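You operate a simulated robot arm through the tools that you are given. There is no shell and no other tool.

You are at the controls of a simulated robot arm. One attempt, no reset.

TASK
Scrub the grease patch off both hood filters with the black brush.
Fine: take soap from the soap dish first; put the brush back. Set down upright: black brush. What is to be rubbed or washed off counts as gone when no trace of it is left.

The check looks at the end state, three seconds after you hand in, the way a careful person would. Anything else that was tipped, shoved, dropped, spilled or broken makes it a failure.

THE ROBOT
A 7-joint arm with a two-finger parallel gripper on a trunk, on a base that moves. Base frame: it is fixed to the floor where the robot stands at the start and does not move with it; the origin is under the middle of the robot, x ahead of it, y to its left, z up. Lengths are in m, angles in degrees, forces in N, time in s.
It reaches about 0.91 m from its shoulder. Its first joint turns from -166.0 to 166.0 degrees. Places, roughly: black brush [0, -1.5, 0.75]; black cloth (9x8x5 cm) [1.9, -0.9, 0.5]; black pad (8x6x5 cm) [1.9, -1, 0.5]; filter one [0, -1.75, 0.75]; filter two [0.25, -2, 0.75]; oil brush (2x4x20 cm) [-0.7, 0.5, 0.1]; soap dish (9x9x3 cm) [-0.1, -1.7, 0.8]. Payload 3.43 kg.
Tool frame: the origin (TCP) lies between the finger pads and is the grasp point; the fingertips stand 0.03 m ahead of it; z points along the fingers, y is the line along which they close. The gripper opens to 0.094 m. The fingers are 0.028 m wide and 0.01 m thick; the gripper's body (0.05 by 0.096 m) begins 0.055 m behind the TCP.
Orientation is that of the tool frame in the base frame, as a unit quaternion [x, y, z, w]. With the fingers straight down and closing along the base's y, the tool's x points along the base's -x, its y along +y and its z along -z.

THE INTERFACE
- The arm moves only by the tool nudge_tool. Its argument "plan" is one flat list of numbers, 7 for each row, row after row: the gripper command, from -1 (fully open) to 1 (shut), values between in proportion, then the shift along the tool's x, y, z in m, then the turn, a rotation vector about the tool's x, y, z in degrees. In form: [jaw, x, y, z, rx, ry, rz, jaw, x, y, z, rx, ry, rz, ...]. A call has 1 to 20 rows; each row is the pose to reach, as a shift and turn from the pose commanded when the call began, along the tool's axes at that moment. A row lasts 0.2 s, in which the tool goes at most 0.05 m and 8.6 degrees; a call with a longer step from one row to the next is refused whole, and so is a gripper value outside its range. A pose out of reach is approached as far as the arm can. The call stops where the force on the tool passes 40 N (or 10 N more than at its start, if that is more) or the arm is blocked; 0.2 s more then pass. Each finger travels about 0.045 m/s and halts on what it meets, pressing with about 42 N; the grip force reading is that of the motor and also rises with nothing between the fingers. The clock runs only during rows and for 0.2 s after the last one: add rows that repeat a pose to give the fingers time. The reply holds the time, the measured pose of the TCP, the force on the tool along the base axes, the opening and the grip force, in the units named above and with some noise, with the torque about the TCP (base axes, N m) and any sound that the robot's microphone picked up.
- Cameras (640 x 400 px; columns grow to the right, rows downward): "scene" is now at [0.5178, 0.1684, 1.2275]; the picture's right is [-0.33, -0.94, 0.00], its down [-0.68, 0.24, -0.69] and it looks along [0.66, -0.23, -0.72] (base axes); focal length 214 px, centre (320, 200). "wrist" rides on the gripper at [0.076, 0.014, -0.103] in the tool frame; the picture's right is [-0.18, 0.98, 0.00], its down [-0.75, -0.14, -0.64] and it looks along [-0.63, -0.12, 0.77] (tool axes); focal length 243 px, centre (320, 200). There is no depth. A picture from a camera that has moved, and an enlarged one, comes with that camera's place and axes in the base frame and with its lens.
- get_image(camera): a new picture of that camera. The clock stands still meanwhile.
- lift_body(by): slides the trunk up (or, below 0, down) by that many m; the arm and the scene camera ride with it, the base frame stays. It gives what a move gives, with no picture.
- drive_base(legs): drives the robot by 1 to 6 legs, each [ahead, left, turn to the left] in m, m and degrees, along the robot's own axes; the way and the turn of a leg run together, so that a leg with both is an arc; at most 1.5 m and 180 degrees a leg. The arm and the cameras ride along, it lands a little off, and it stops where it bumps. It gives what a move gives.
- aim_head(pan, tilt): turns the head with the scene camera to pan (to the left, within 103 degrees either way) and tilt (down, from -29 to 69), counted from straight ahead of the robot. It gives what a move gives.
- zoom(camera, box): a new picture of the part [left, top, right, bottom] of that camera's present view, enlarged. The clock stands still meanwhile.
- sign_off(): hands the job in; it is judged then, once.

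Places have to be worked out from the pictures, the camera data and where the tool is seen. Open the gripper and draw the arm clear of the work before you hand the job in, unless the task says otherwise.

The tools are called as name(argument=value, ...) on one line, values as JSON. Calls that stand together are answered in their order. nudge_tool: Moves the arm, as the interface text tells. Its arguments: {"type":"object","properties":{"plan":{"type":"array","items":{"type":"number"}}},"required":["plan"]} The other tools are called the same way: lift_body (by) moves the trunk up or down; drive_base (legs) drives the base; aim_head (pan, tilt) turns the head that bears the scene camera; get_image (camera) takes a picture; zoom (camera, box) takes an enlarged picture of a part of a camera's view; sign_off () hands the job in.

At the start:

```text
clock: 0.0
ee_pos: [0.6329, 0.1693, 0.9673]
tcp_rot: [0.001, 1.0, 0.0, -0.001]
wrist_force: [-0.6, 0.0, -1.2]
wrist_torque: [-0.01, 0.0, 0.0]
gripper_width: 0.0939
finger_force: 0.0
trunk travel left (down, up): [-0.3, 0.31]
robot x, y, heading: [-0.0037, -0.0015, 0.0]
head pan, tilt (commanded): [-19.2, 46.1]
```

scene: 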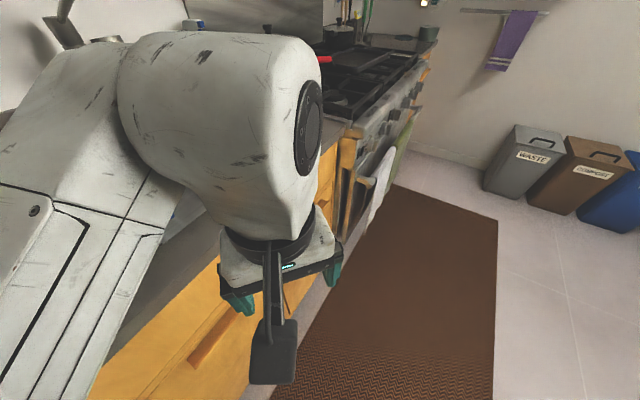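
wrist: 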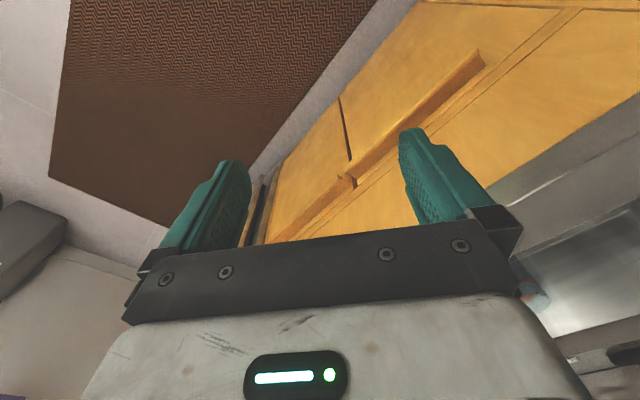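

The first pictures show the counter ahead and to the left, while the work area at about [0, -1.75] lies to my right. I'll turn the head to look there.

aim_head(pan=-90, tilt=25)

get_image(camera="scene")

```text
clock: 1.4
ee_pos: [0.6327, 0.1697, 0.9677]
tcp_rot: [0.0, 1.0, -0.001, -0.001]
wrist_force: [0.2, 0.1, -0.4]
wrist_torque: [-0.01, -0.04, -0.02]
gripper_width: 0.0942
finger_force: 0.0
trunk travel left (down, up): [-0.3, 0.31]
robot x, y, heading: [-0.0003, 0.0011, 0.2]
head pan, tilt (commanded): [-90.0, 25.0]
```

```text
taken
camera scene: at [0.4419, 0.1027, 1.2596], right [-1.0, 0.0, 0.0], down [0.0, 0.42, -0.91], along [0.0, -0.91, -0.42], focal length 214 px, centre (320, 200)
```

scene: 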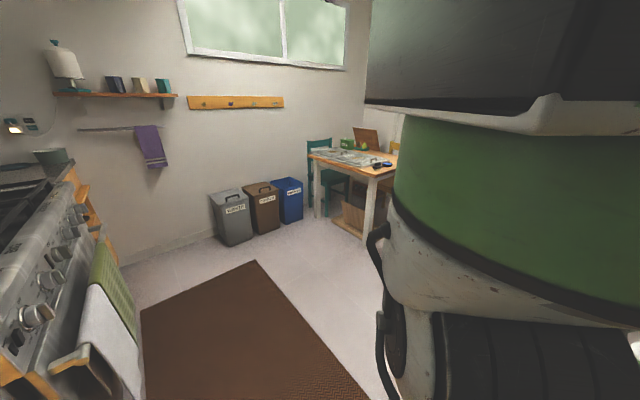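

The table with the work is visible in the middle right of the view. I'll enlarge it.

zoom(camera="scene", box=[290, 110, 410, 185])

zoom(camera="scene", box=[200, 100, 440, 250])

```text
5.33 times, centred on (350, 148) of scene
camera zoom: at [0.4419, 0.1027, 1.2596], right [-1.0, 0.0, 0.0], down [0.0, 0.42, -0.91], along [0.0, -0.91, -0.42], focal length 1144 px, centre (160, 480)
```

zoom: 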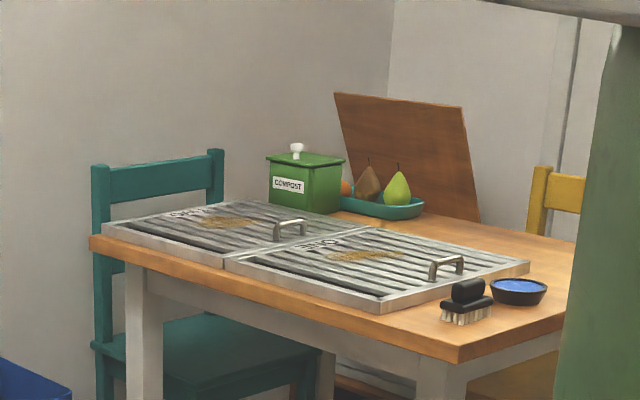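

```text
2.67 times, centred on (320, 175) of scene
camera zoom: at [0.4419, 0.1027, 1.2596], right [-1.0, 0.0, 0.0], down [0.0, 0.42, -0.91], along [0.0, -0.91, -0.42], focal length 572 px, centre (320, 267)
```

zoom: 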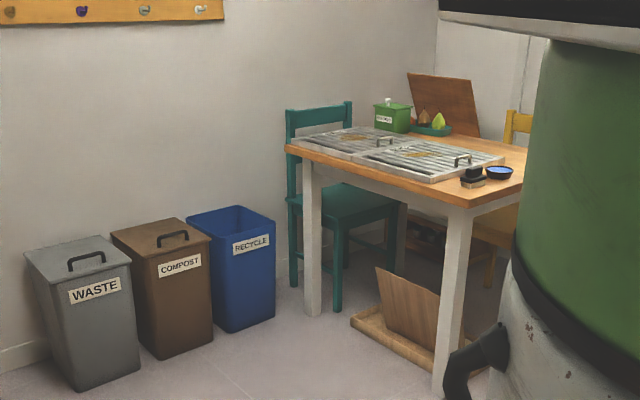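

The table is turned about −54° against my base frame, with its long open side facing the mat. Filter ONE and filter TWO lie on it, and the brush and the blue soap dish are at the near end. Before driving I'll look around and down at my own footprint.

aim_head(pan=-60, tilt=60)

get_image(camera="scene")

aim_head(pan=60, tilt=40)

get_image(camera="scene")

aim_head(pan=-103, tilt=50)

get_image(camera="scene")

```text
clock: 2.4
ee_pos: [0.6329, 0.1695, 0.9679]
tcp_rot: [0.0, 1.0, 0.0, -0.001]
wrist_force: [1.1, -0.1, 0.3]
wrist_torque: [0.03, 0.02, 0.0]
gripper_width: 0.0942
finger_force: 0.0
trunk travel left (down, up): [-0.3, 0.31]
robot x, y, heading: [0.0011, 0.0005, 0.2]
head pan, tilt (commanded): [-60.0, 60.0]
```

```text
taken
camera scene: at [0.4751, 0.1371, 1.2096], right [-0.87, -0.5, 0.0], down [-0.43, 0.75, -0.5], along [0.25, -0.43, -0.87], focal length 214 px, centre (320, 200)
```

scene: 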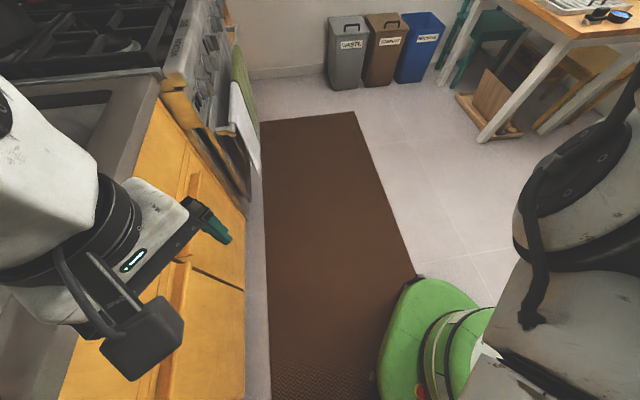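

```text
clock: 4.4
ee_pos: [0.6333, 0.1688, 0.9683]
tcp_rot: [0.0, 1.0, 0.0, -0.001]
wrist_force: [0.7, 0.0, 0.4]
wrist_torque: [-0.05, -0.01, -0.02]
gripper_width: 0.094
finger_force: 0.1
trunk travel left (down, up): [-0.3, 0.31]
robot x, y, heading: [-0.0031, -0.0042, -0.3]
head pan, tilt (commanded): [60.0, 40.0]
```

```text
taken
camera scene: at [0.4843, 0.2685, 1.2363], right [0.87, -0.5, 0.0], down [-0.32, -0.56, -0.77], along [0.38, 0.66, -0.64], focal length 214 px, centre (320, 200)
```

scene: 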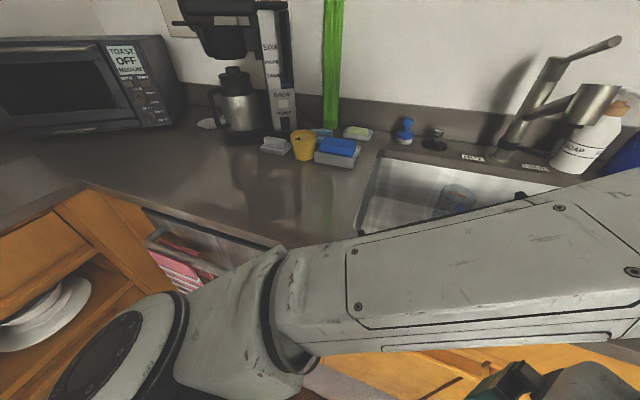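

```text
clock: 6.9
ee_pos: [0.6337, 0.17, 0.968]
tcp_rot: [-0.001, 1.0, 0.0, -0.001]
wrist_force: [0.2, -0.1, -0.3]
wrist_torque: [0.01, 0.03, 0.01]
gripper_width: 0.094
finger_force: 0.2
trunk travel left (down, up): [-0.3, 0.31]
robot x, y, heading: [0.0008, 0.0007, -0.0]
head pan, tilt (commanded): [-103.0, 50.0]
```

```text
taken
camera scene: at [0.4245, 0.1198, 1.2221], right [-0.97, 0.22, 0.0], down [0.17, 0.75, -0.64], along [-0.14, -0.63, -0.77], focal length 214 px, centre (320, 200)
```

scene: 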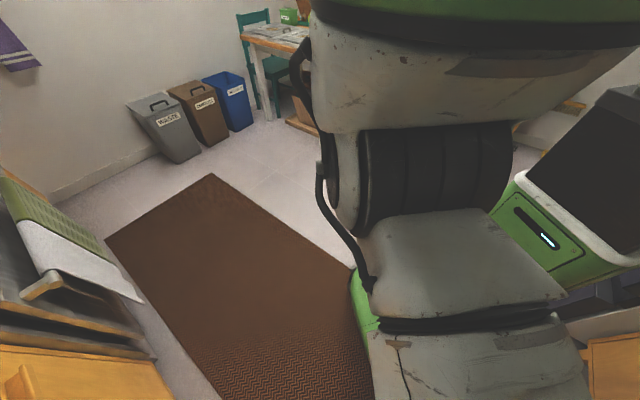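

The counter front is about 0.8 m away on the v side (37°), so I'll slide away from it along the mat first. Then I'll turn in place to face the table's long side.

drive_base(legs=[[0.12, -0.41, 0]])

drive_base(legs=[[0, 0, -144]])

aim_head(pan=50, tilt=30)

get_image(camera="scene")

```text
clock: 9.6
ee_pos: [0.7546, -0.2455, 0.9674]
tcp_rot: [-0.001, 1.0, 0.0, -0.001]
wrist_force: [-0.8, -0.1, 0.5]
wrist_torque: [0.0, 0.02, -0.01]
gripper_width: 0.0941
finger_force: 0.0
trunk travel left (down, up): [-0.3, 0.31]
robot x, y, heading: [0.123, -0.4181, 0.2]
head pan, tilt (commanded): [-103.0, 50.0]
```

```text
clock: 15.8
ee_pos: [-0.2679, -0.9432, 0.9683]
tcp_rot: [0.944, 0.33, 0.001, -0.001]
wrist_force: [-0.7, 0.7, 0.0]
wrist_torque: [-0.01, -0.05, 0.02]
gripper_width: 0.094
finger_force: 0.0
trunk travel left (down, up): [-0.3, 0.31]
robot x, y, heading: [0.1253, -0.4146, -141.6]
head pan, tilt (commanded): [-103.0, 50.0]
```

```text
clock: 18.2
ee_pos: [-0.2677, -0.9424, 0.9691]
tcp_rot: [0.944, 0.33, 0.001, -0.001]
wrist_force: [-0.3, -0.7, 0.4]
wrist_torque: [-0.03, -0.02, 0.0]
gripper_width: 0.0939
finger_force: 0.0
trunk travel left (down, up): [-0.3, 0.31]
robot x, y, heading: [0.1246, -0.4169, -141.3]
head pan, tilt (commanded): [50.0, 30.0]
```

```text
taken
camera scene: at [-0.1043, -0.9347, 1.2516], right [-1.0, 0.02, 0.0], down [0.01, 0.5, -0.87], along [-0.02, -0.87, -0.5], focal length 214 px, centre (320, 200)
```

scene: 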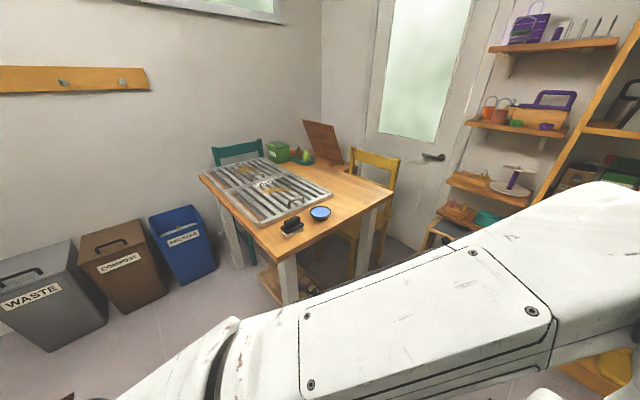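

Now the table is in clear view. I'll zoom to measure it.

zoom(camera="scene", box=[190, 110, 410, 247])

```text
2.91 times, centred on (300, 178) of scene
camera zoom: at [-0.1043, -0.9347, 1.2516], right [-1.0, 0.02, 0.0], down [0.01, 0.5, -0.87], along [-0.02, -0.87, -0.5], focal length 624 px, centre (378, 262)
```

zoom: 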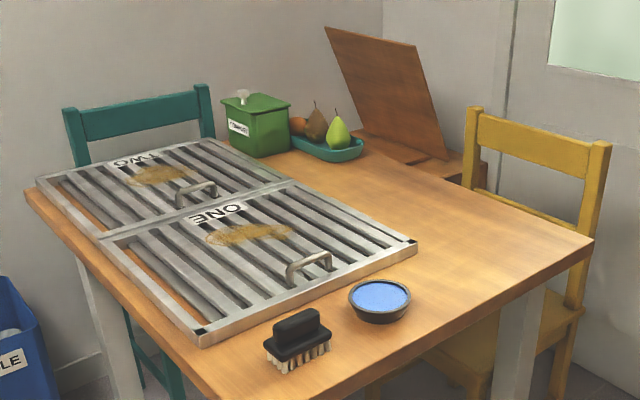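

From these views the table top is near z 0.73 and its front edge lies almost perpendicular to my heading. Table coordinates put the brush at about u 1.24, v −1.01, the soap at u 1.24, v −1.15, and the patches at u 1.53 and u 1.91, v −1.11. I'll drive left along the table in two steps.

drive_base(legs=[[0, 1.0, 0]])

aim_head(pan=0, tilt=50)

get_image(camera="scene")

```text
clock: 23.4
ee_pos: [0.3415, -1.7343, 0.9679]
tcp_rot: [0.948, 0.318, 0.001, -0.001]
wrist_force: [-0.6, 0.2, 0.6]
wrist_torque: [-0.04, -0.02, 0.0]
gripper_width: 0.0938
finger_force: 0.0
trunk travel left (down, up): [-0.3, 0.31]
robot x, y, heading: [0.7454, -1.2165, -142.9]
head pan, tilt (commanded): [50.0, 30.0]
```

```text
clock: 24.6
ee_pos: [0.3419, -1.7333, 0.9682]
tcp_rot: [0.948, 0.318, 0.0, 0.0]
wrist_force: [-0.3, -0.8, 0.6]
wrist_torque: [-0.01, 0.0, -0.01]
gripper_width: 0.0938
finger_force: 0.0
trunk travel left (down, up): [-0.3, 0.31]
robot x, y, heading: [0.7441, -1.2134, -142.9]
head pan, tilt (commanded): [0.0, 50.0]
```

```text
taken
camera scene: at [0.4482, -1.6859, 1.2221], right [-0.6, 0.8, 0.0], down [0.61, 0.46, -0.64], along [-0.51, -0.39, -0.77], focal length 214 px, centre (320, 200)
```

scene: 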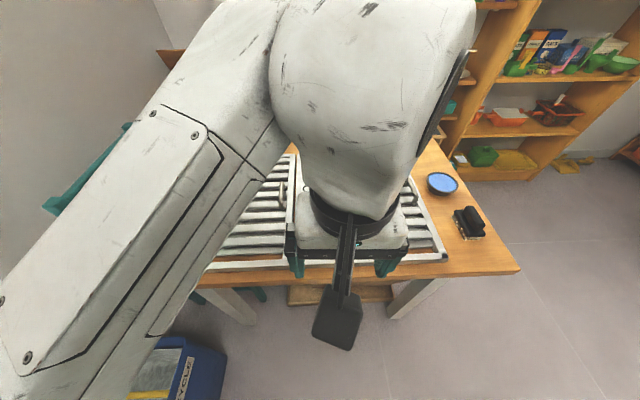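

The robot stands at about u 1.41, v −0.18. The brush and soap dish are visible to the right of the gripper, so I'll zoom on them and take the wrist view.

zoom(camera="scene", box=[400, 150, 528, 230])

zoom(camera="scene", box=[180, 130, 532, 350])

get_image(camera="wrist")

```text
5.00 times, centred on (464, 190) of scene
camera zoom: at [0.4482, -1.6859, 1.2221], right [-0.6, 0.8, 0.0], down [0.61, 0.46, -0.64], along [-0.51, -0.39, -0.77], focal length 1072 px, centre (-400, 250)
```

zoom: 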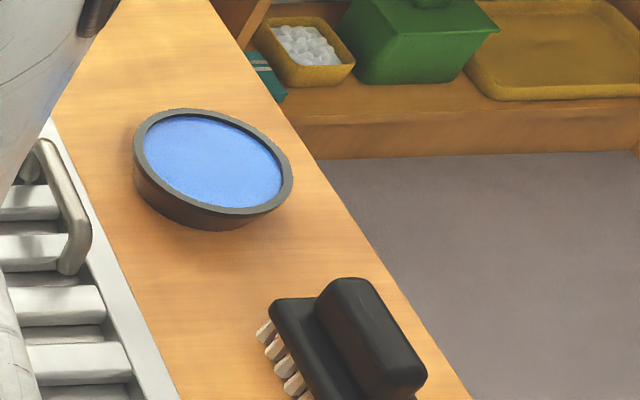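

```text
1.82 times, centred on (356, 240) of scene
camera zoom: at [0.4482, -1.6859, 1.2221], right [-0.6, 0.8, 0.0], down [0.61, 0.46, -0.64], along [-0.51, -0.39, -0.77], focal length 390 px, centre (254, 127)
```

zoom: 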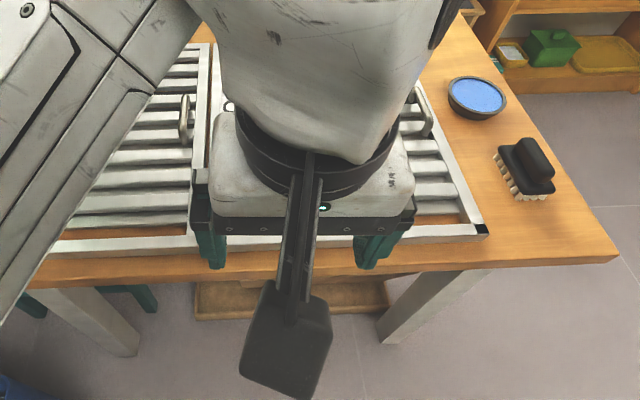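

```text
taken
camera wrist: at [0.4112, -1.6986, 1.0712], right [0.45, -0.89, 0.0], down [-0.69, -0.34, 0.64], along [-0.57, -0.29, -0.77], focal length 243 px, centre (320, 200)
```

wrist: 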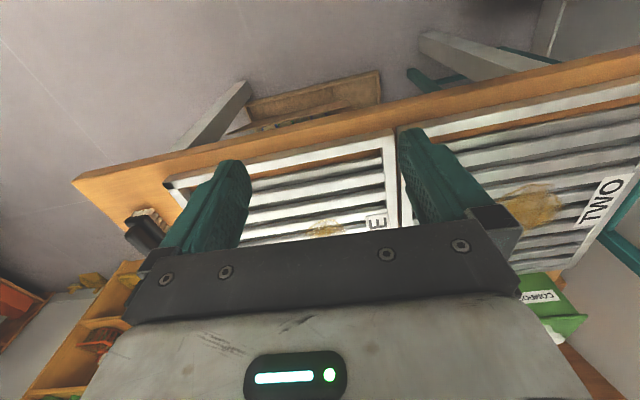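

The brush handle's long axis runs along my heading, so the fingers already close across it. The brush centre is near (−0.025, −1.578). I'll check the chassis front and the clearance to the table before moving ahead.

aim_head(pan=-30, tilt=69)

get_image(camera="scene")

```text
clock: 25.6
ee_pos: [0.343, -1.7332, 0.9695]
tcp_rot: [0.948, 0.318, 0.0, -0.001]
wrist_force: [0.5, 0.1, 0.9]
wrist_torque: [0.0, 0.02, -0.02]
gripper_width: 0.0939
finger_force: 0.1
trunk travel left (down, up): [-0.3, 0.31]
robot x, y, heading: [0.7481, -1.2163, -142.7]
head pan, tilt (commanded): [-30.0, 68.8]
```

```text
taken
camera scene: at [0.454, -1.6464, 1.2002], right [-0.12, 0.99, 0.0], down [0.92, 0.12, -0.36], along [-0.36, -0.04, -0.93], focal length 214 px, centre (320, 200)
```

scene: 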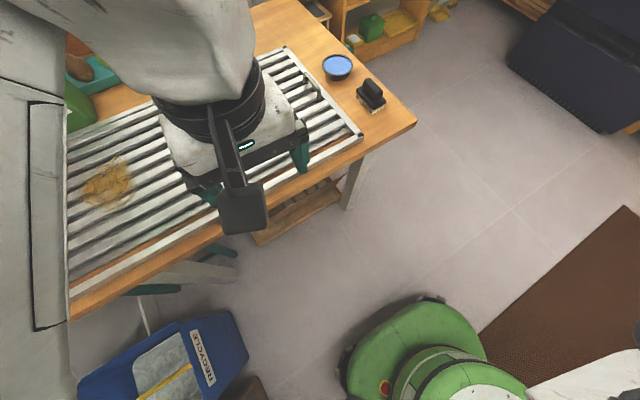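

The chassis front reaches about 0.27 m ahead of my centre and the table edge is about 0.72 m away, so driving 0.27 m ahead is safe.

drive_base(legs=[[0.27, 0.03, 0]])

aim_head(pan=-50, tilt=60)

get_image(camera="scene")

```text
clock: 27.5
ee_pos: [0.1532, -1.9232, 0.9693]
tcp_rot: [0.947, 0.323, 0.001, -0.001]
wrist_force: [-0.4, -0.8, -0.3]
wrist_torque: [-0.02, 0.0, -0.04]
gripper_width: 0.0942
finger_force: 0.0
trunk travel left (down, up): [-0.3, 0.31]
robot x, y, heading: [0.5523, -1.4047, -142.4]
head pan, tilt (commanded): [-30.0, 68.8]
```

```text
clock: 28.3
ee_pos: [0.1534, -1.9233, 0.9683]
tcp_rot: [0.947, 0.322, 0.001, 0.0]
wrist_force: [-0.1, 0.3, 0.0]
wrist_torque: [0.0, 0.01, 0.01]
gripper_width: 0.0941
finger_force: 0.1
trunk travel left (down, up): [-0.3, 0.31]
robot x, y, heading: [0.5489, -1.4013, -142.4]
head pan, tilt (commanded): [-50.0, 60.0]
```

```text
taken
camera scene: at [0.2546, -1.8127, 1.2095], right [0.21, 0.98, 0.0], down [0.85, -0.19, -0.5], along [-0.49, 0.11, -0.87], focal length 214 px, centre (320, 200)
```

scene: 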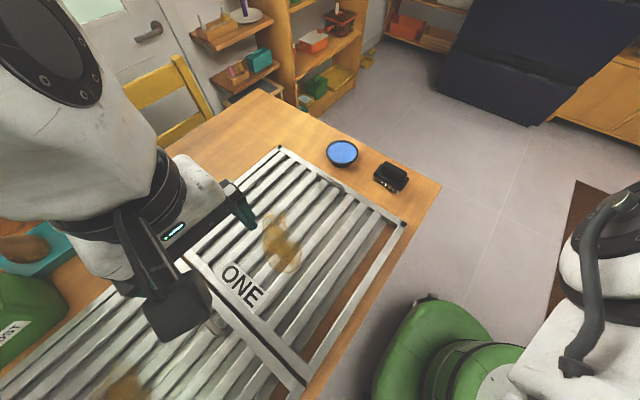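

Good view of the brush, soap dish and filter ONE's patch. I'll zoom for measurement.

zoom(camera="scene", box=[310, 125, 430, 200])

zoom(camera="scene", box=[180, 135, 420, 285])

```text
5.33 times, centred on (370, 162) of scene
camera zoom: at [0.2546, -1.8127, 1.2095], right [0.21, 0.98, 0.0], down [0.85, -0.19, -0.5], along [-0.49, 0.11, -0.87], focal length 1144 px, centre (53, 400)
```

zoom: 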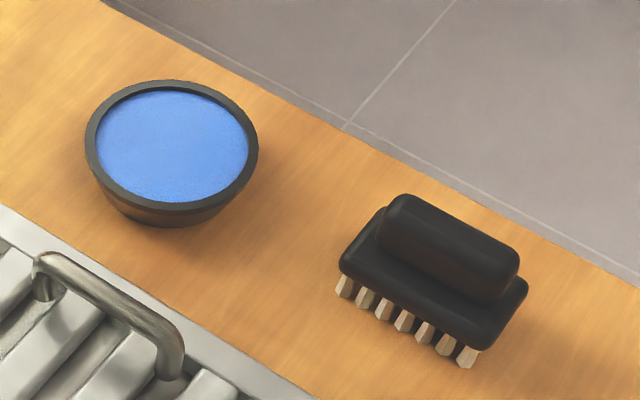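

```text
2.67 times, centred on (300, 210) of scene
camera zoom: at [0.2546, -1.8127, 1.2095], right [0.21, 0.98, 0.0], down [0.85, -0.19, -0.5], along [-0.49, 0.11, -0.87], focal length 572 px, centre (373, 173)
```

zoom: 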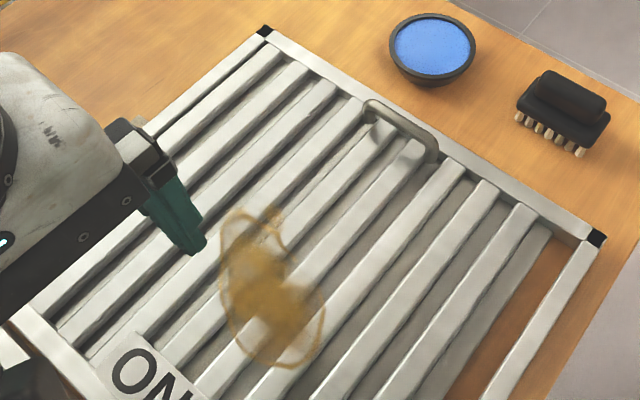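

Measured from this view: brush centre at about (−0.026, −1.563), top near z 0.80, long axis along the tool x axis; patch ONE at about (0.083, −1.862); soap dish at about (−0.128, −1.666). I'll move the open gripper over the brush at the present height.

nudge_tool(plan=[-1, 0.0086, -0.0438, 0, 0, 0, 0, -1, 0.0173, -0.0876, 0, 0, 0, 0, -1, 0.0259, -0.1315, 0, 0, 0, 0, -1, 0.0346, -0.1753, 0, 0, 0, 0, -1, 0.0432, -0.2191, 0, 0, 0, 0, -1, 0.0519, -0.2629, 0, 0, 0, 0, -1, 0.0605, -0.3068, 0, 0, 0, 0, -1, 0.0692, -0.3506, 0, 0, 0, 0, -1, 0.0778, -0.3944, 0, 0, 0, 0, -1, 0.0778, -0.3944, 0.03, 0, 0, 0, -1, 0.0778, -0.3944, 0.03, 0, 0, 0])

get_image(camera="wrist")

get_image(camera="scene")

```text
clock: 30.7
ee_pos: [-0.0269, -1.5604, 0.9383]
tcp_rot: [0.947, 0.322, 0.001, 0.0]
wrist_force: [0.1, 0.6, -0.1]
wrist_torque: [-0.01, -0.02, -0.02]
gripper_width: 0.094
finger_force: 0.1
trunk travel left (down, up): [-0.3, 0.31]
robot x, y, heading: [0.5517, -1.4026, -142.1]
head pan, tilt (commanded): [-50.0, 60.0]
```

```text
taken
camera wrist: at [0.0429, -1.5257, 1.0411], right [0.45, -0.89, 0.0], down [-0.68, -0.35, 0.64], along [-0.57, -0.29, -0.77], focal length 243 px, centre (320, 200)
```

wrist: 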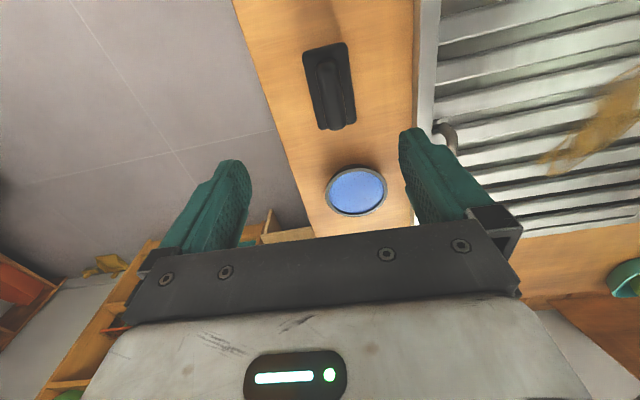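

```text
taken
camera scene: at [0.2544, -1.8125, 1.2096], right [0.21, 0.98, 0.0], down [0.85, -0.19, -0.5], along [-0.49, 0.11, -0.87], focal length 214 px, centre (320, 200)
```

scene: 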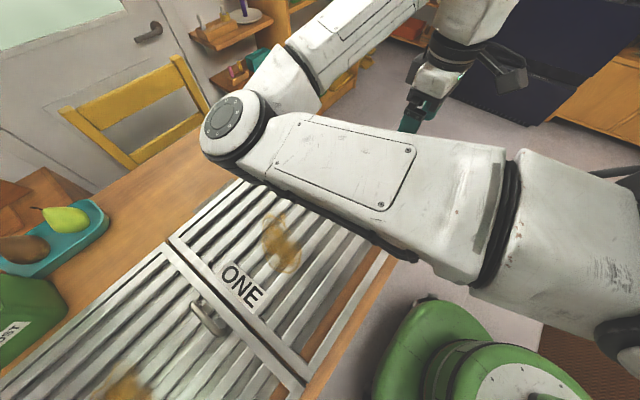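

The wrist view shows the brush nearly under the tool, slightly to the right. I'll zoom in to fix the offset.

zoom(camera="wrist", box=[256, 20, 416, 120])

zoom(camera="wrist", box=[280, 30, 376, 150])

```text
4.00 times, centred on (336, 70) of wrist
camera zoom: at [0.0429, -1.5257, 1.0411], right [0.45, -0.89, 0.0], down [-0.68, -0.35, 0.64], along [-0.57, -0.29, -0.77], focal length 970 px, centre (256, 720)
```

zoom: 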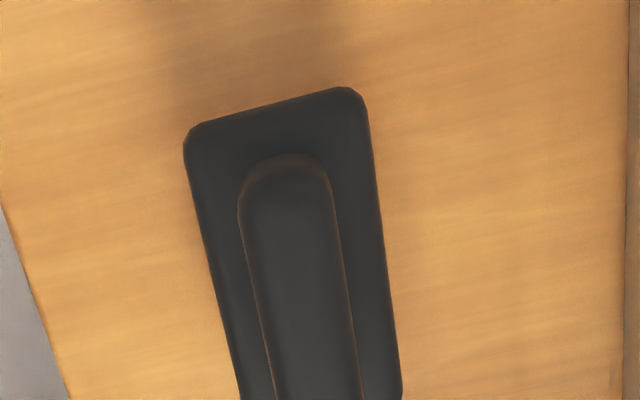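

```text
3.33 times, centred on (328, 90) of wrist
camera zoom: at [0.0429, -1.5257, 1.0411], right [0.45, -0.89, 0.0], down [-0.68, -0.35, 0.64], along [-0.57, -0.29, -0.77], focal length 809 px, centre (293, 567)
```

zoom: 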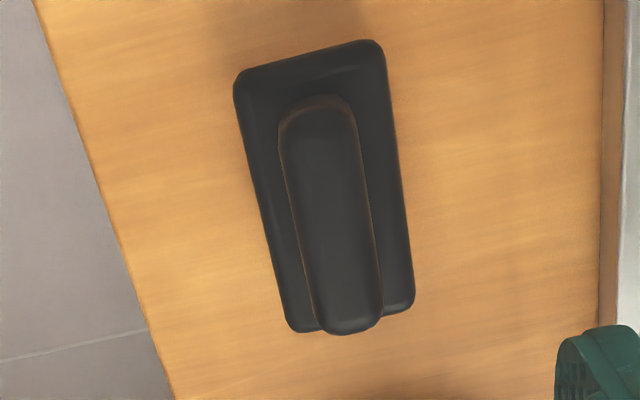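

In the tool frame the handle is 2 cm wide and about 6 cm long, aligned with tool x, and offset +0.011 in y. I'll shift by that and come down to z 0.87 to re-check.

nudge_tool(plan=[-1, 0, 0.011, 0.02, 0, 0, 0, -1, 0, 0.011, 0.045, 0, 0, 0, -1, 0, 0.011, 0.068, 0, 0, 0, -1, 0, 0.011, 0.068, 0, 0, 0])

zoom(camera="wrist", box=[192, 20, 448, 180])

get_image(camera="scene")

```text
clock: 31.7
ee_pos: [-0.0197, -1.5707, 0.8706]
tcp_rot: [0.946, 0.323, 0.0, 0.0]
wrist_force: [-0.5, 0.3, -0.1]
wrist_torque: [0.02, 0.03, -0.04]
gripper_width: 0.0942
finger_force: 0.0
trunk travel left (down, up): [-0.3, 0.31]
robot x, y, heading: [0.5491, -1.3981, -142.5]
head pan, tilt (commanded): [-50.0, 60.0]
```

```text
2.50 times, centred on (320, 100) of wrist
camera zoom: at [0.0498, -1.5348, 0.9733], right [0.45, -0.89, 0.0], down [-0.68, -0.35, 0.64], along [-0.57, -0.29, -0.77], focal length 606 px, centre (320, 450)
```

zoom: 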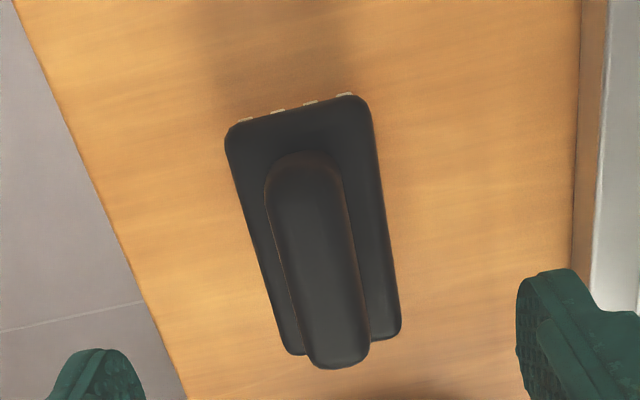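

```text
taken
camera scene: at [0.2545, -1.8126, 1.2096], right [0.21, 0.98, 0.0], down [0.85, -0.19, -0.5], along [-0.49, 0.11, -0.87], focal length 214 px, centre (320, 200)
```

scene: 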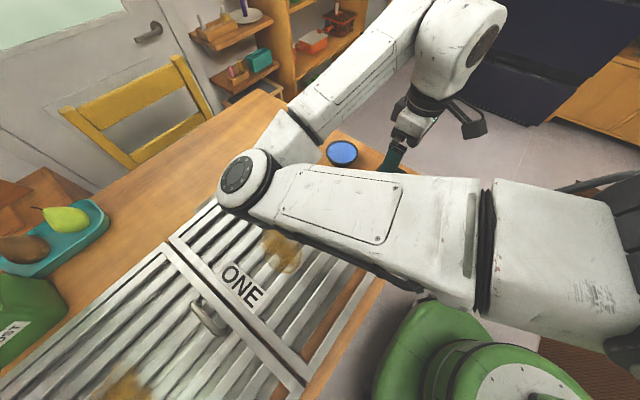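

The handle is now centred under the tool to within 3 mm, at base (−0.017, −1.569). But the elbow is swinging down low over filter ONE (I judge z about 0.9). Reaching from this stance is risky, so I'll raise back to the starting arm pose and move the base to the right to keep the elbow off the table.

nudge_tool(plan=[-1, 0, 0, -0.045, 0, 0, 0, -1, 0, 0, -0.09, 0, 0, 0, -1, -0.008, 0.0425, -0.098, 0, 0, 0, -1, -0.017, 0.085, -0.098, 0, 0, 0, -1, -0.0255, 0.1277, -0.098, 0, 0, 0, -1, -0.034, 0.17, -0.098, 0, 0, 0, -1, -0.0425, 0.2128, -0.098, 0, 0, 0, -1, -0.051, 0.2553, -0.098, 0, 0, 0, -1, -0.0595, 0.298, -0.098, 0, 0, 0, -1, -0.068, 0.34, -0.098, 0, 0, 0, -1, -0.0778, 0.3834, -0.098, 0, 0, 0, -1, -0.0778, 0.3834, -0.098, 0, 0, 0])

drive_base(legs=[[0, -0.34, 0]])

aim_head(pan=-20, tilt=55)

get_image(camera="scene")

get_image(camera="wrist")

```text
clock: 34.3
ee_pos: [0.1541, -1.9256, 0.9678]
tcp_rot: [0.947, 0.322, 0.002, -0.001]
wrist_force: [-0.5, -0.2, 0.6]
wrist_torque: [0.02, 0.02, 0.0]
gripper_width: 0.0942
finger_force: 0.0
trunk travel left (down, up): [-0.3, 0.31]
robot x, y, heading: [0.5529, -1.4053, -142.6]
head pan, tilt (commanded): [-50.0, 60.0]
```

```text
clock: 36.5
ee_pos: [-0.0521, -1.6586, 0.9669]
tcp_rot: [0.947, 0.323, 0.001, 0.0]
wrist_force: [-0.4, 0.1, 0.3]
wrist_torque: [0.01, -0.02, 0.01]
gripper_width: 0.094
finger_force: 0.0
trunk travel left (down, up): [-0.3, 0.31]
robot x, y, heading: [0.3457, -1.1346, -142.4]
head pan, tilt (commanded): [-50.0, 60.0]
```

```text
clock: 37.5
ee_pos: [-0.0521, -1.6574, 0.967]
tcp_rot: [0.946, 0.323, 0.001, 0.0]
wrist_force: [0.2, -0.4, 0.2]
wrist_torque: [0.03, 0.0, 0.02]
gripper_width: 0.094
finger_force: 0.0
trunk travel left (down, up): [-0.3, 0.31]
robot x, y, heading: [0.3452, -1.133, -142.3]
head pan, tilt (commanded): [-20.0, 55.0]
```

```text
taken
camera scene: at [0.0455, -1.582, 1.2156], right [-0.3, 0.95, 0.0], down [0.78, 0.25, -0.57], along [-0.55, -0.17, -0.82], focal length 214 px, centre (320, 200)
```

scene: 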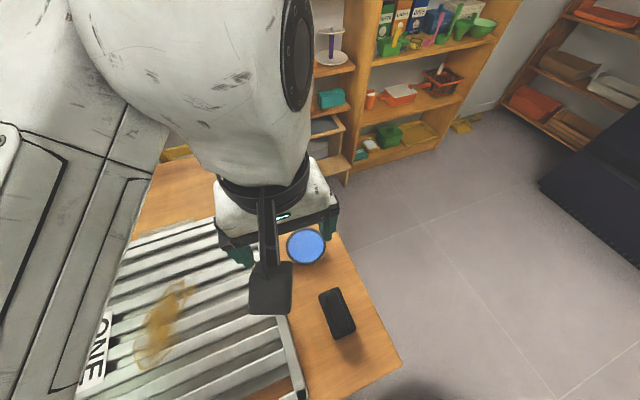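

```text
taken
camera wrist: at [0.0172, -1.6219, 1.0706], right [0.46, -0.89, 0.0], down [-0.68, -0.35, 0.64], along [-0.57, -0.29, -0.77], focal length 243 px, centre (320, 200)
```

wrist: 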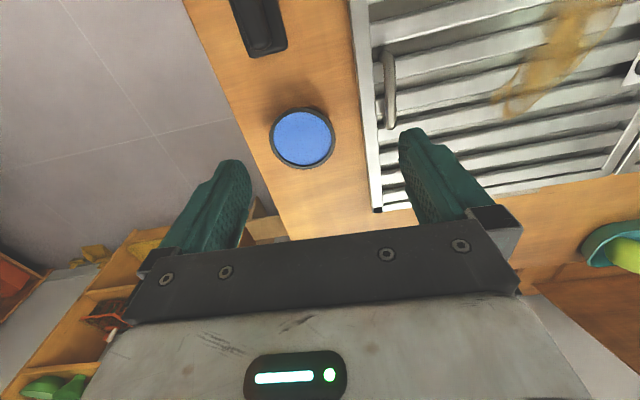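

The soap dish is confirmed near (−0.125, −1.668). I'll move above the brush and down to z 0.87, then check the elbow.

nudge_tool(plan=[-1, 0.0273, -0.0163, 0, 0, 0, 0, -1, 0.0546, -0.0325, 0, 0, 0, 0, -1, 0.0819, -0.0488, 0, 0, 0, 0, -1, 0.0819, -0.0488, 0.045, 0, 0, 0, -1, 0.0819, -0.0488, 0.09, 0, 0, 0, -1, 0.0819, -0.0488, 0.1, 0, 0, 0, -1, 0.0819, -0.0488, 0.1, 0, 0, 0])

get_image(camera="wrist")

aim_head(pan=40, tilt=60)

get_image(camera="scene")

```text
clock: 39.1
ee_pos: [-0.0171, -1.5675, 0.8671]
tcp_rot: [0.946, 0.323, 0.001, 0.0]
wrist_force: [-1.0, 0.5, -0.6]
wrist_torque: [0.01, 0.01, 0.0]
gripper_width: 0.094
finger_force: 0.1
trunk travel left (down, up): [-0.3, 0.31]
robot x, y, heading: [0.3437, -1.1331, -142.3]
head pan, tilt (commanded): [-20.0, 55.0]
```

```text
taken
camera wrist: at [0.0519, -1.5319, 0.9711], right [0.45, -0.89, 0.0], down [-0.68, -0.35, 0.64], along [-0.57, -0.29, -0.77], focal length 243 px, centre (320, 200)
```

wrist: 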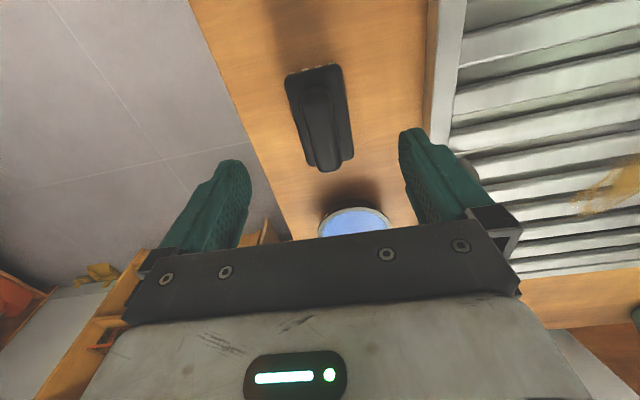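

```text
clock: 40.4
ee_pos: [-0.017, -1.5681, 0.869]
tcp_rot: [0.947, 0.322, 0.001, 0.0]
wrist_force: [0.3, 0.0, -0.6]
wrist_torque: [0.04, -0.01, -0.03]
gripper_width: 0.0942
finger_force: 0.1
trunk travel left (down, up): [-0.3, 0.31]
robot x, y, heading: [0.3458, -1.1327, -142.5]
head pan, tilt (commanded): [40.0, 60.0]
```

```text
taken
camera scene: at [0.1, -1.6253, 1.2096], right [-0.98, 0.21, 0.0], down [0.19, 0.85, -0.5], along [-0.11, -0.49, -0.87], focal length 214 px, centre (320, 200)
```

scene: 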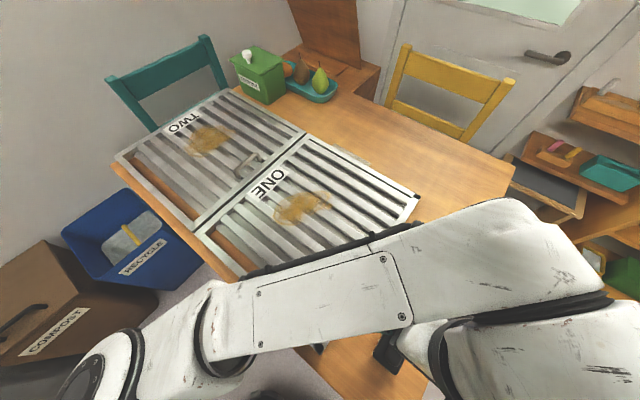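

The elbow is now in front of the table, off the work. I'll zoom the wrist view to check alignment and the handle height before descending.

zoom(camera="wrist", box=[240, 40, 400, 190])

```text
2.67 times, centred on (320, 115) of wrist
camera zoom: at [0.0519, -1.532, 0.9714], right [0.46, -0.89, 0.0], down [-0.68, -0.35, 0.64], along [-0.57, -0.29, -0.77], focal length 647 px, centre (320, 427)
```

zoom: 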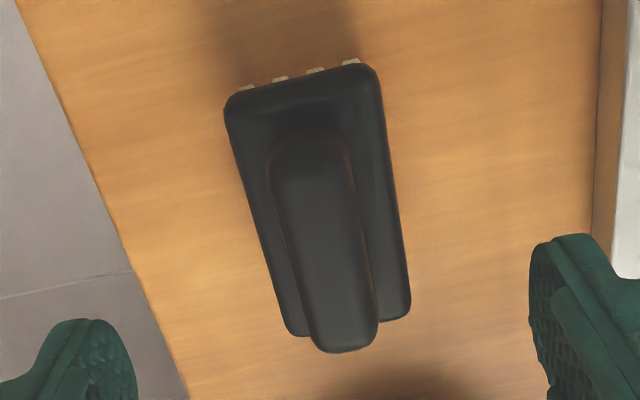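

Two wrist views triangulate the handle top at z ≈ 0.80 and the block top at ≈ 0.772, with the handle centred under the tool. I'll descend to TCP z ≈ 0.812, so the fingertips are at about 0.782, and look.

nudge_tool(plan=[-1, 0, 0, 0.03, 0, 0, 0, -1, 0, 0, 0.05, 0, 0, 0, -1, 0, 0, 0.057, 0, 0, 0, -1, 0, 0, 0.057, 0, 0, 0])

get_image(camera="wrist")

get_image(camera="scene")

```text
clock: 41.4
ee_pos: [-0.0173, -1.5689, 0.8086]
tcp_rot: [0.946, 0.324, 0.001, 0.0]
wrist_force: [0.9, -0.1, 0.5]
wrist_torque: [0.0, 0.02, -0.01]
gripper_width: 0.0939
finger_force: 0.1
trunk travel left (down, up): [-0.3, 0.31]
robot x, y, heading: [0.3436, -1.1408, -142.4]
head pan, tilt (commanded): [40.0, 60.0]
```

```text
taken
camera wrist: at [0.0511, -1.5326, 0.913], right [0.46, -0.89, 0.0], down [-0.68, -0.35, 0.64], along [-0.57, -0.29, -0.77], focal length 243 px, centre (320, 200)
```

wrist: 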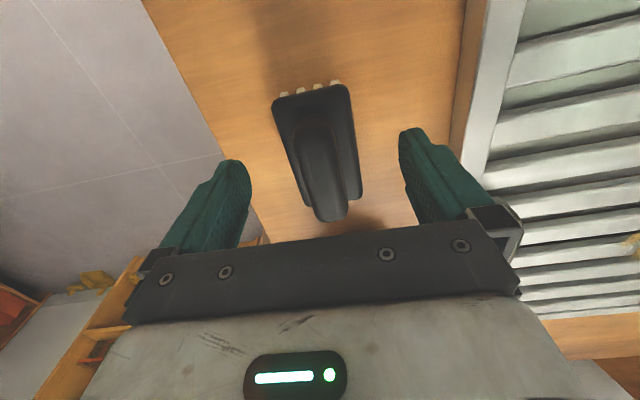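

```text
taken
camera scene: at [0.1, -1.6253, 1.2096], right [-0.98, 0.21, 0.0], down [0.18, 0.85, -0.5], along [-0.11, -0.49, -0.87], focal length 214 px, centre (320, 200)
```

scene: 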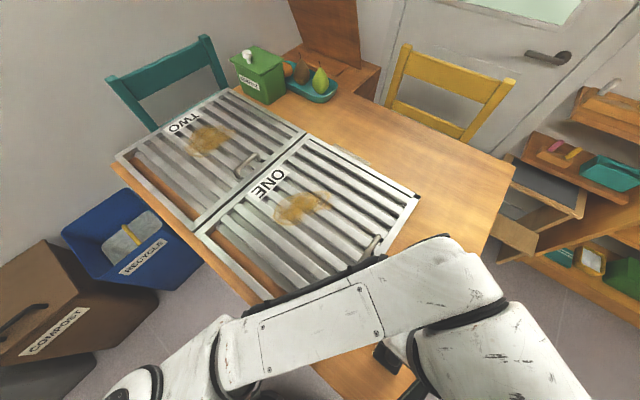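

The handle sits centred between the open fingers, with the fingertips around z 0.778, above the block. I'll drop 2 mm more and close on the handle.

nudge_tool(plan=[-1, 0, 0, 0.002, 0, 0, 0, 1, 0, 0, 0.002, 0, 0, 0, 1, 0, 0, 0.002, 0, 0, 0, 1, 0, 0, 0.002, 0, 0, 0, 1, 0, 0, 0.002, 0, 0, 0, 1, 0, 0, 0.002, 0, 0, 0, 1, 0, 0, 0.002, 0, 0, 0, 1, 0, 0, 0.002, 0, 0, 0])

get_image(camera="wrist")

```text
clock: 43.2
ee_pos: [-0.0172, -1.5686, 0.8094]
tcp_rot: [0.946, 0.323, 0.001, 0.0]
wrist_force: [0.1, 0.6, -0.2]
wrist_torque: [-0.01, -0.01, 0.01]
gripper_width: 0.044
finger_force: 41.9
trunk travel left (down, up): [-0.3, 0.31]
robot x, y, heading: [0.3453, -1.131, -142.0]
head pan, tilt (commanded): [40.0, 60.0]
```

```text
taken
camera wrist: at [0.0517, -1.5327, 0.9115], right [0.46, -0.89, 0.0], down [-0.68, -0.35, 0.64], along [-0.57, -0.29, -0.77], focal length 243 px, centre (320, 200)
```

wrist: 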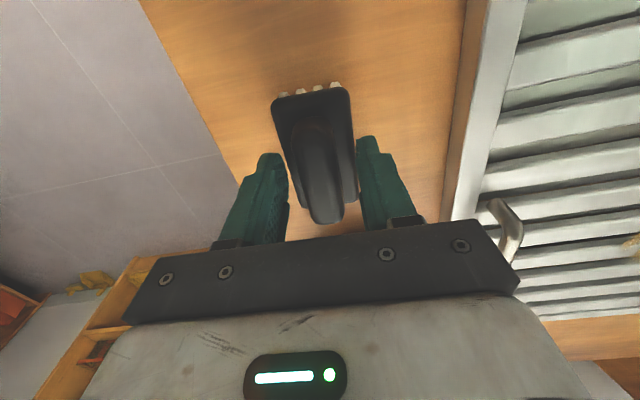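

The fingers halted at 0.044 m, which is the block's width rather than the 2 cm handle's. I'll zoom to see where they actually bear.

zoom(camera="wrist", box=[230, 70, 420, 240])

aim_head(pan=-30, tilt=69)

get_image(camera="scene")

```text
2.35 times, centred on (325, 155) of wrist
camera zoom: at [0.0517, -1.5327, 0.9115], right [0.46, -0.89, 0.0], down [-0.68, -0.35, 0.64], along [-0.57, -0.29, -0.77], focal length 571 px, centre (308, 306)
```

zoom: 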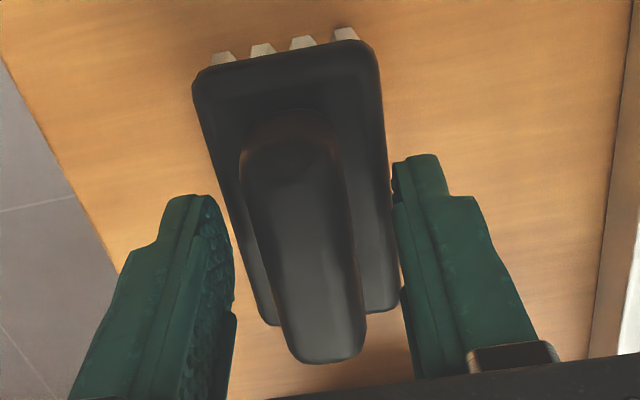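

```text
clock: 44.6
ee_pos: [-0.0179, -1.5681, 0.8086]
tcp_rot: [0.946, 0.323, 0.0, -0.001]
wrist_force: [-0.1, 0.2, -0.2]
wrist_torque: [-0.03, 0.01, 0.0]
gripper_width: 0.044
finger_force: 41.5
trunk travel left (down, up): [-0.3, 0.31]
robot x, y, heading: [0.3458, -1.139, -142.2]
head pan, tilt (commanded): [-30.0, 68.8]
```

```text
taken
camera scene: at [0.0588, -1.5677, 1.2002], right [-0.13, 0.99, 0.0], down [0.92, 0.13, -0.36], along [-0.36, -0.05, -0.93], focal length 214 px, centre (320, 200)
```

scene: 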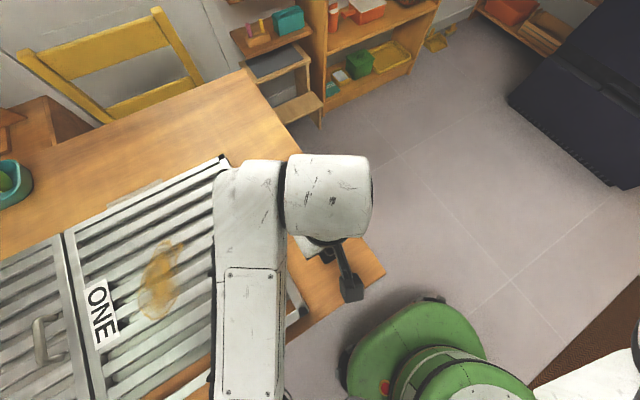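

The fingers seem to bear on the top edge of the brush block at 0.044 m wide. To get a secure grip on the block's sides I'll open slightly, lower 16 mm and close again.

nudge_tool(plan=[-0.4, 0, 0, 0, 0, 0, 0, -0.4, 0, 0, 0, 0, 0, 0, -0.4, 0, 0, 0, 0, 0, 0, -0.4, 0, 0, 0.008, 0, 0, 0, -0.4, 0, 0, 0.016, 0, 0, 0, -0.4, 0, 0, 0.016, 0, 0, 0])

zoom(camera="wrist", box=[230, 70, 420, 240])

```text
clock: 46.0
ee_pos: [-0.0179, -1.5684, 0.7925]
tcp_rot: [0.946, 0.323, 0.001, -0.001]
wrist_force: [-0.7, -0.3, 0.2]
wrist_torque: [0.01, 0.06, 0.03]
gripper_width: 0.0659
finger_force: 0.0
trunk travel left (down, up): [-0.3, 0.31]
robot x, y, heading: [0.3493, -1.1344, -142.2]
head pan, tilt (commanded): [-30.0, 68.8]
```

```text
2.35 times, centred on (325, 155) of wrist
camera zoom: at [0.0516, -1.5331, 0.8955], right [0.46, -0.89, 0.0], down [-0.68, -0.35, 0.64], along [-0.57, -0.29, -0.77], focal length 571 px, centre (308, 306)
```

zoom: 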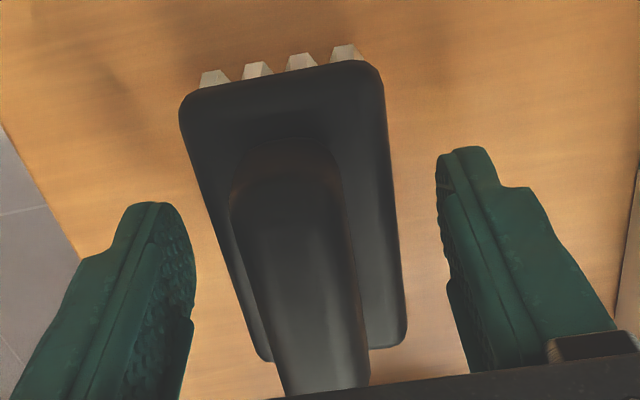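

The block's sides are now between the fingers, about 3 mm toward the left one. I'll shift 3 mm that way and close.

nudge_tool(plan=[-0.4, 0, -0.003, 0, 0, 0, 0, 0.2, 0, -0.003, 0, 0, 0, 0, 1, 0, -0.003, 0, 0, 0, 0, 1, 0, -0.003, 0, 0, 0, 0, 1, 0, -0.003, 0, 0, 0, 0, 1, 0, -0.003, 0, 0, 0, 0])

zoom(camera="wrist", box=[230, 70, 420, 240])

```text
clock: 47.4
ee_pos: [-0.0197, -1.567, 0.7924]
tcp_rot: [0.946, 0.323, 0.001, 0.0]
wrist_force: [0.5, -0.3, -0.1]
wrist_torque: [0.01, -0.01, -0.05]
gripper_width: 0.0439
finger_force: 42.2
trunk travel left (down, up): [-0.3, 0.31]
robot x, y, heading: [0.343, -1.132, -142.1]
head pan, tilt (commanded): [-30.0, 68.8]
```

```text
2.35 times, centred on (325, 155) of wrist
camera zoom: at [0.0498, -1.5307, 0.8957], right [0.46, -0.89, 0.0], down [-0.68, -0.35, 0.64], along [-0.57, -0.29, -0.77], focal length 571 px, centre (308, 306)
```

zoom: 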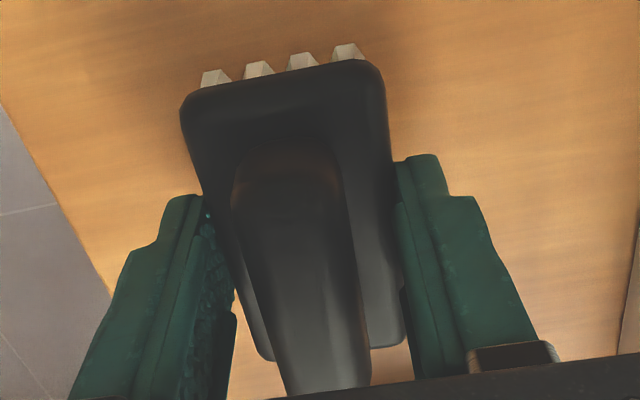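

The grip is firm at 0.044 m on the block. The put-back pose is TCP (−0.019, −1.568, 0.792). I'll lift 6 cm and check the hold.

nudge_tool(plan=[1, 0, 0, -0.01, 0, 0, 0, 1, 0, 0, -0.025, 0, 0, 0, 1, 0, 0, -0.06, 0, 0, 0, 1, 0, 0, -0.08, 0, 0, 0, 1, 0, 0, -0.08, 0, 0, 0])

get_image(camera="wrist")

aim_head(pan=-60, tilt=55)

get_image(camera="scene")

```text
clock: 48.6
ee_pos: [-0.0206, -1.5655, 0.8726]
tcp_rot: [0.947, 0.323, 0.0, -0.001]
wrist_force: [-1.0, 0.3, 0.2]
wrist_torque: [0.02, -0.02, 0.03]
gripper_width: 0.0
finger_force: 33.6
trunk travel left (down, up): [-0.3, 0.31]
robot x, y, heading: [0.3452, -1.1368, -142.2]
head pan, tilt (commanded): [-30.0, 68.8]
```

```text
taken
camera wrist: at [0.0496, -1.53, 0.9751], right [0.46, -0.89, 0.0], down [-0.68, -0.35, 0.64], along [-0.57, -0.29, -0.77], focal length 243 px, centre (320, 200)
```

wrist: 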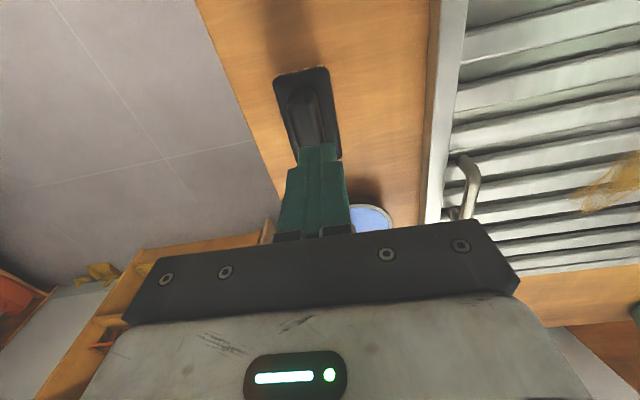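

```text
clock: 49.5
ee_pos: [-0.0199, -1.5661, 0.8716]
tcp_rot: [0.946, 0.323, 0.001, -0.001]
wrist_force: [0.5, -0.2, 0.7]
wrist_torque: [0.0, 0.0, 0.0]
gripper_width: 0.0
finger_force: 32.7
trunk travel left (down, up): [-0.3, 0.31]
robot x, y, heading: [0.3424, -1.134, -142.4]
head pan, tilt (commanded): [-60.0, 55.0]
```

```text
taken
camera scene: at [0.0476, -1.5329, 1.2156], right [0.38, 0.93, 0.0], down [0.76, -0.31, -0.57], along [-0.53, 0.22, -0.82], focal length 214 px, centre (320, 200)
```

scene: 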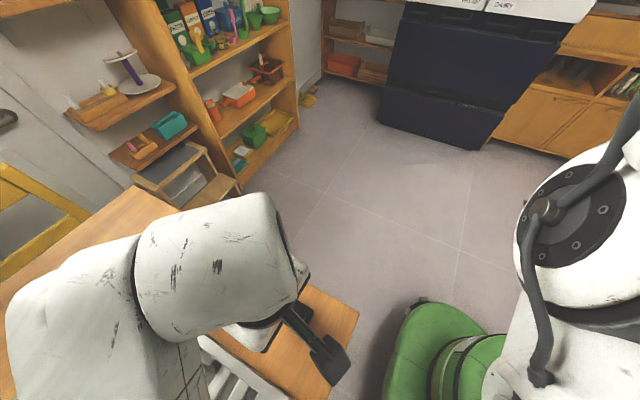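

The fingers closed to zero: the brush slipped out and stayed on the table. I'll zoom to see where it is and how it lies.

zoom(camera="wrist", box=[220, 40, 420, 200])

aim_head(pan=-45, tilt=69)

get_image(camera="scene")

```text
2.50 times, centred on (320, 120) of wrist
camera zoom: at [0.0496, -1.5301, 0.9748], right [0.46, -0.89, 0.0], down [-0.68, -0.35, 0.64], along [-0.57, -0.29, -0.77], focal length 606 px, centre (320, 400)
```

zoom: 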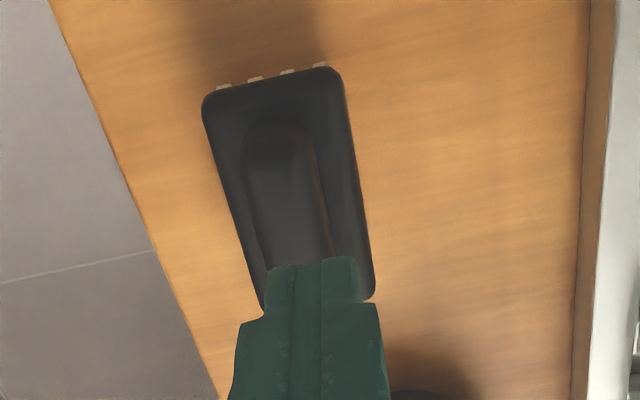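

```text
clock: 50.3
ee_pos: [-0.0188, -1.5667, 0.8717]
tcp_rot: [0.946, 0.323, 0.001, -0.001]
wrist_force: [0.9, -0.3, -0.7]
wrist_torque: [-0.03, 0.01, 0.0]
gripper_width: 0.0001
finger_force: 33.4
trunk travel left (down, up): [-0.3, 0.31]
robot x, y, heading: [0.3457, -1.1305, -142.3]
head pan, tilt (commanded): [-45.0, 68.8]
```

```text
taken
camera scene: at [0.0588, -1.553, 1.2002], right [0.13, 0.99, 0.0], down [0.92, -0.12, -0.36], along [-0.36, 0.05, -0.93], focal length 214 px, centre (320, 200)
```

scene: 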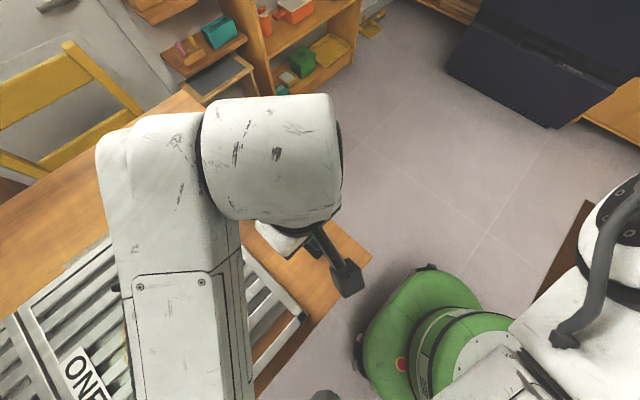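

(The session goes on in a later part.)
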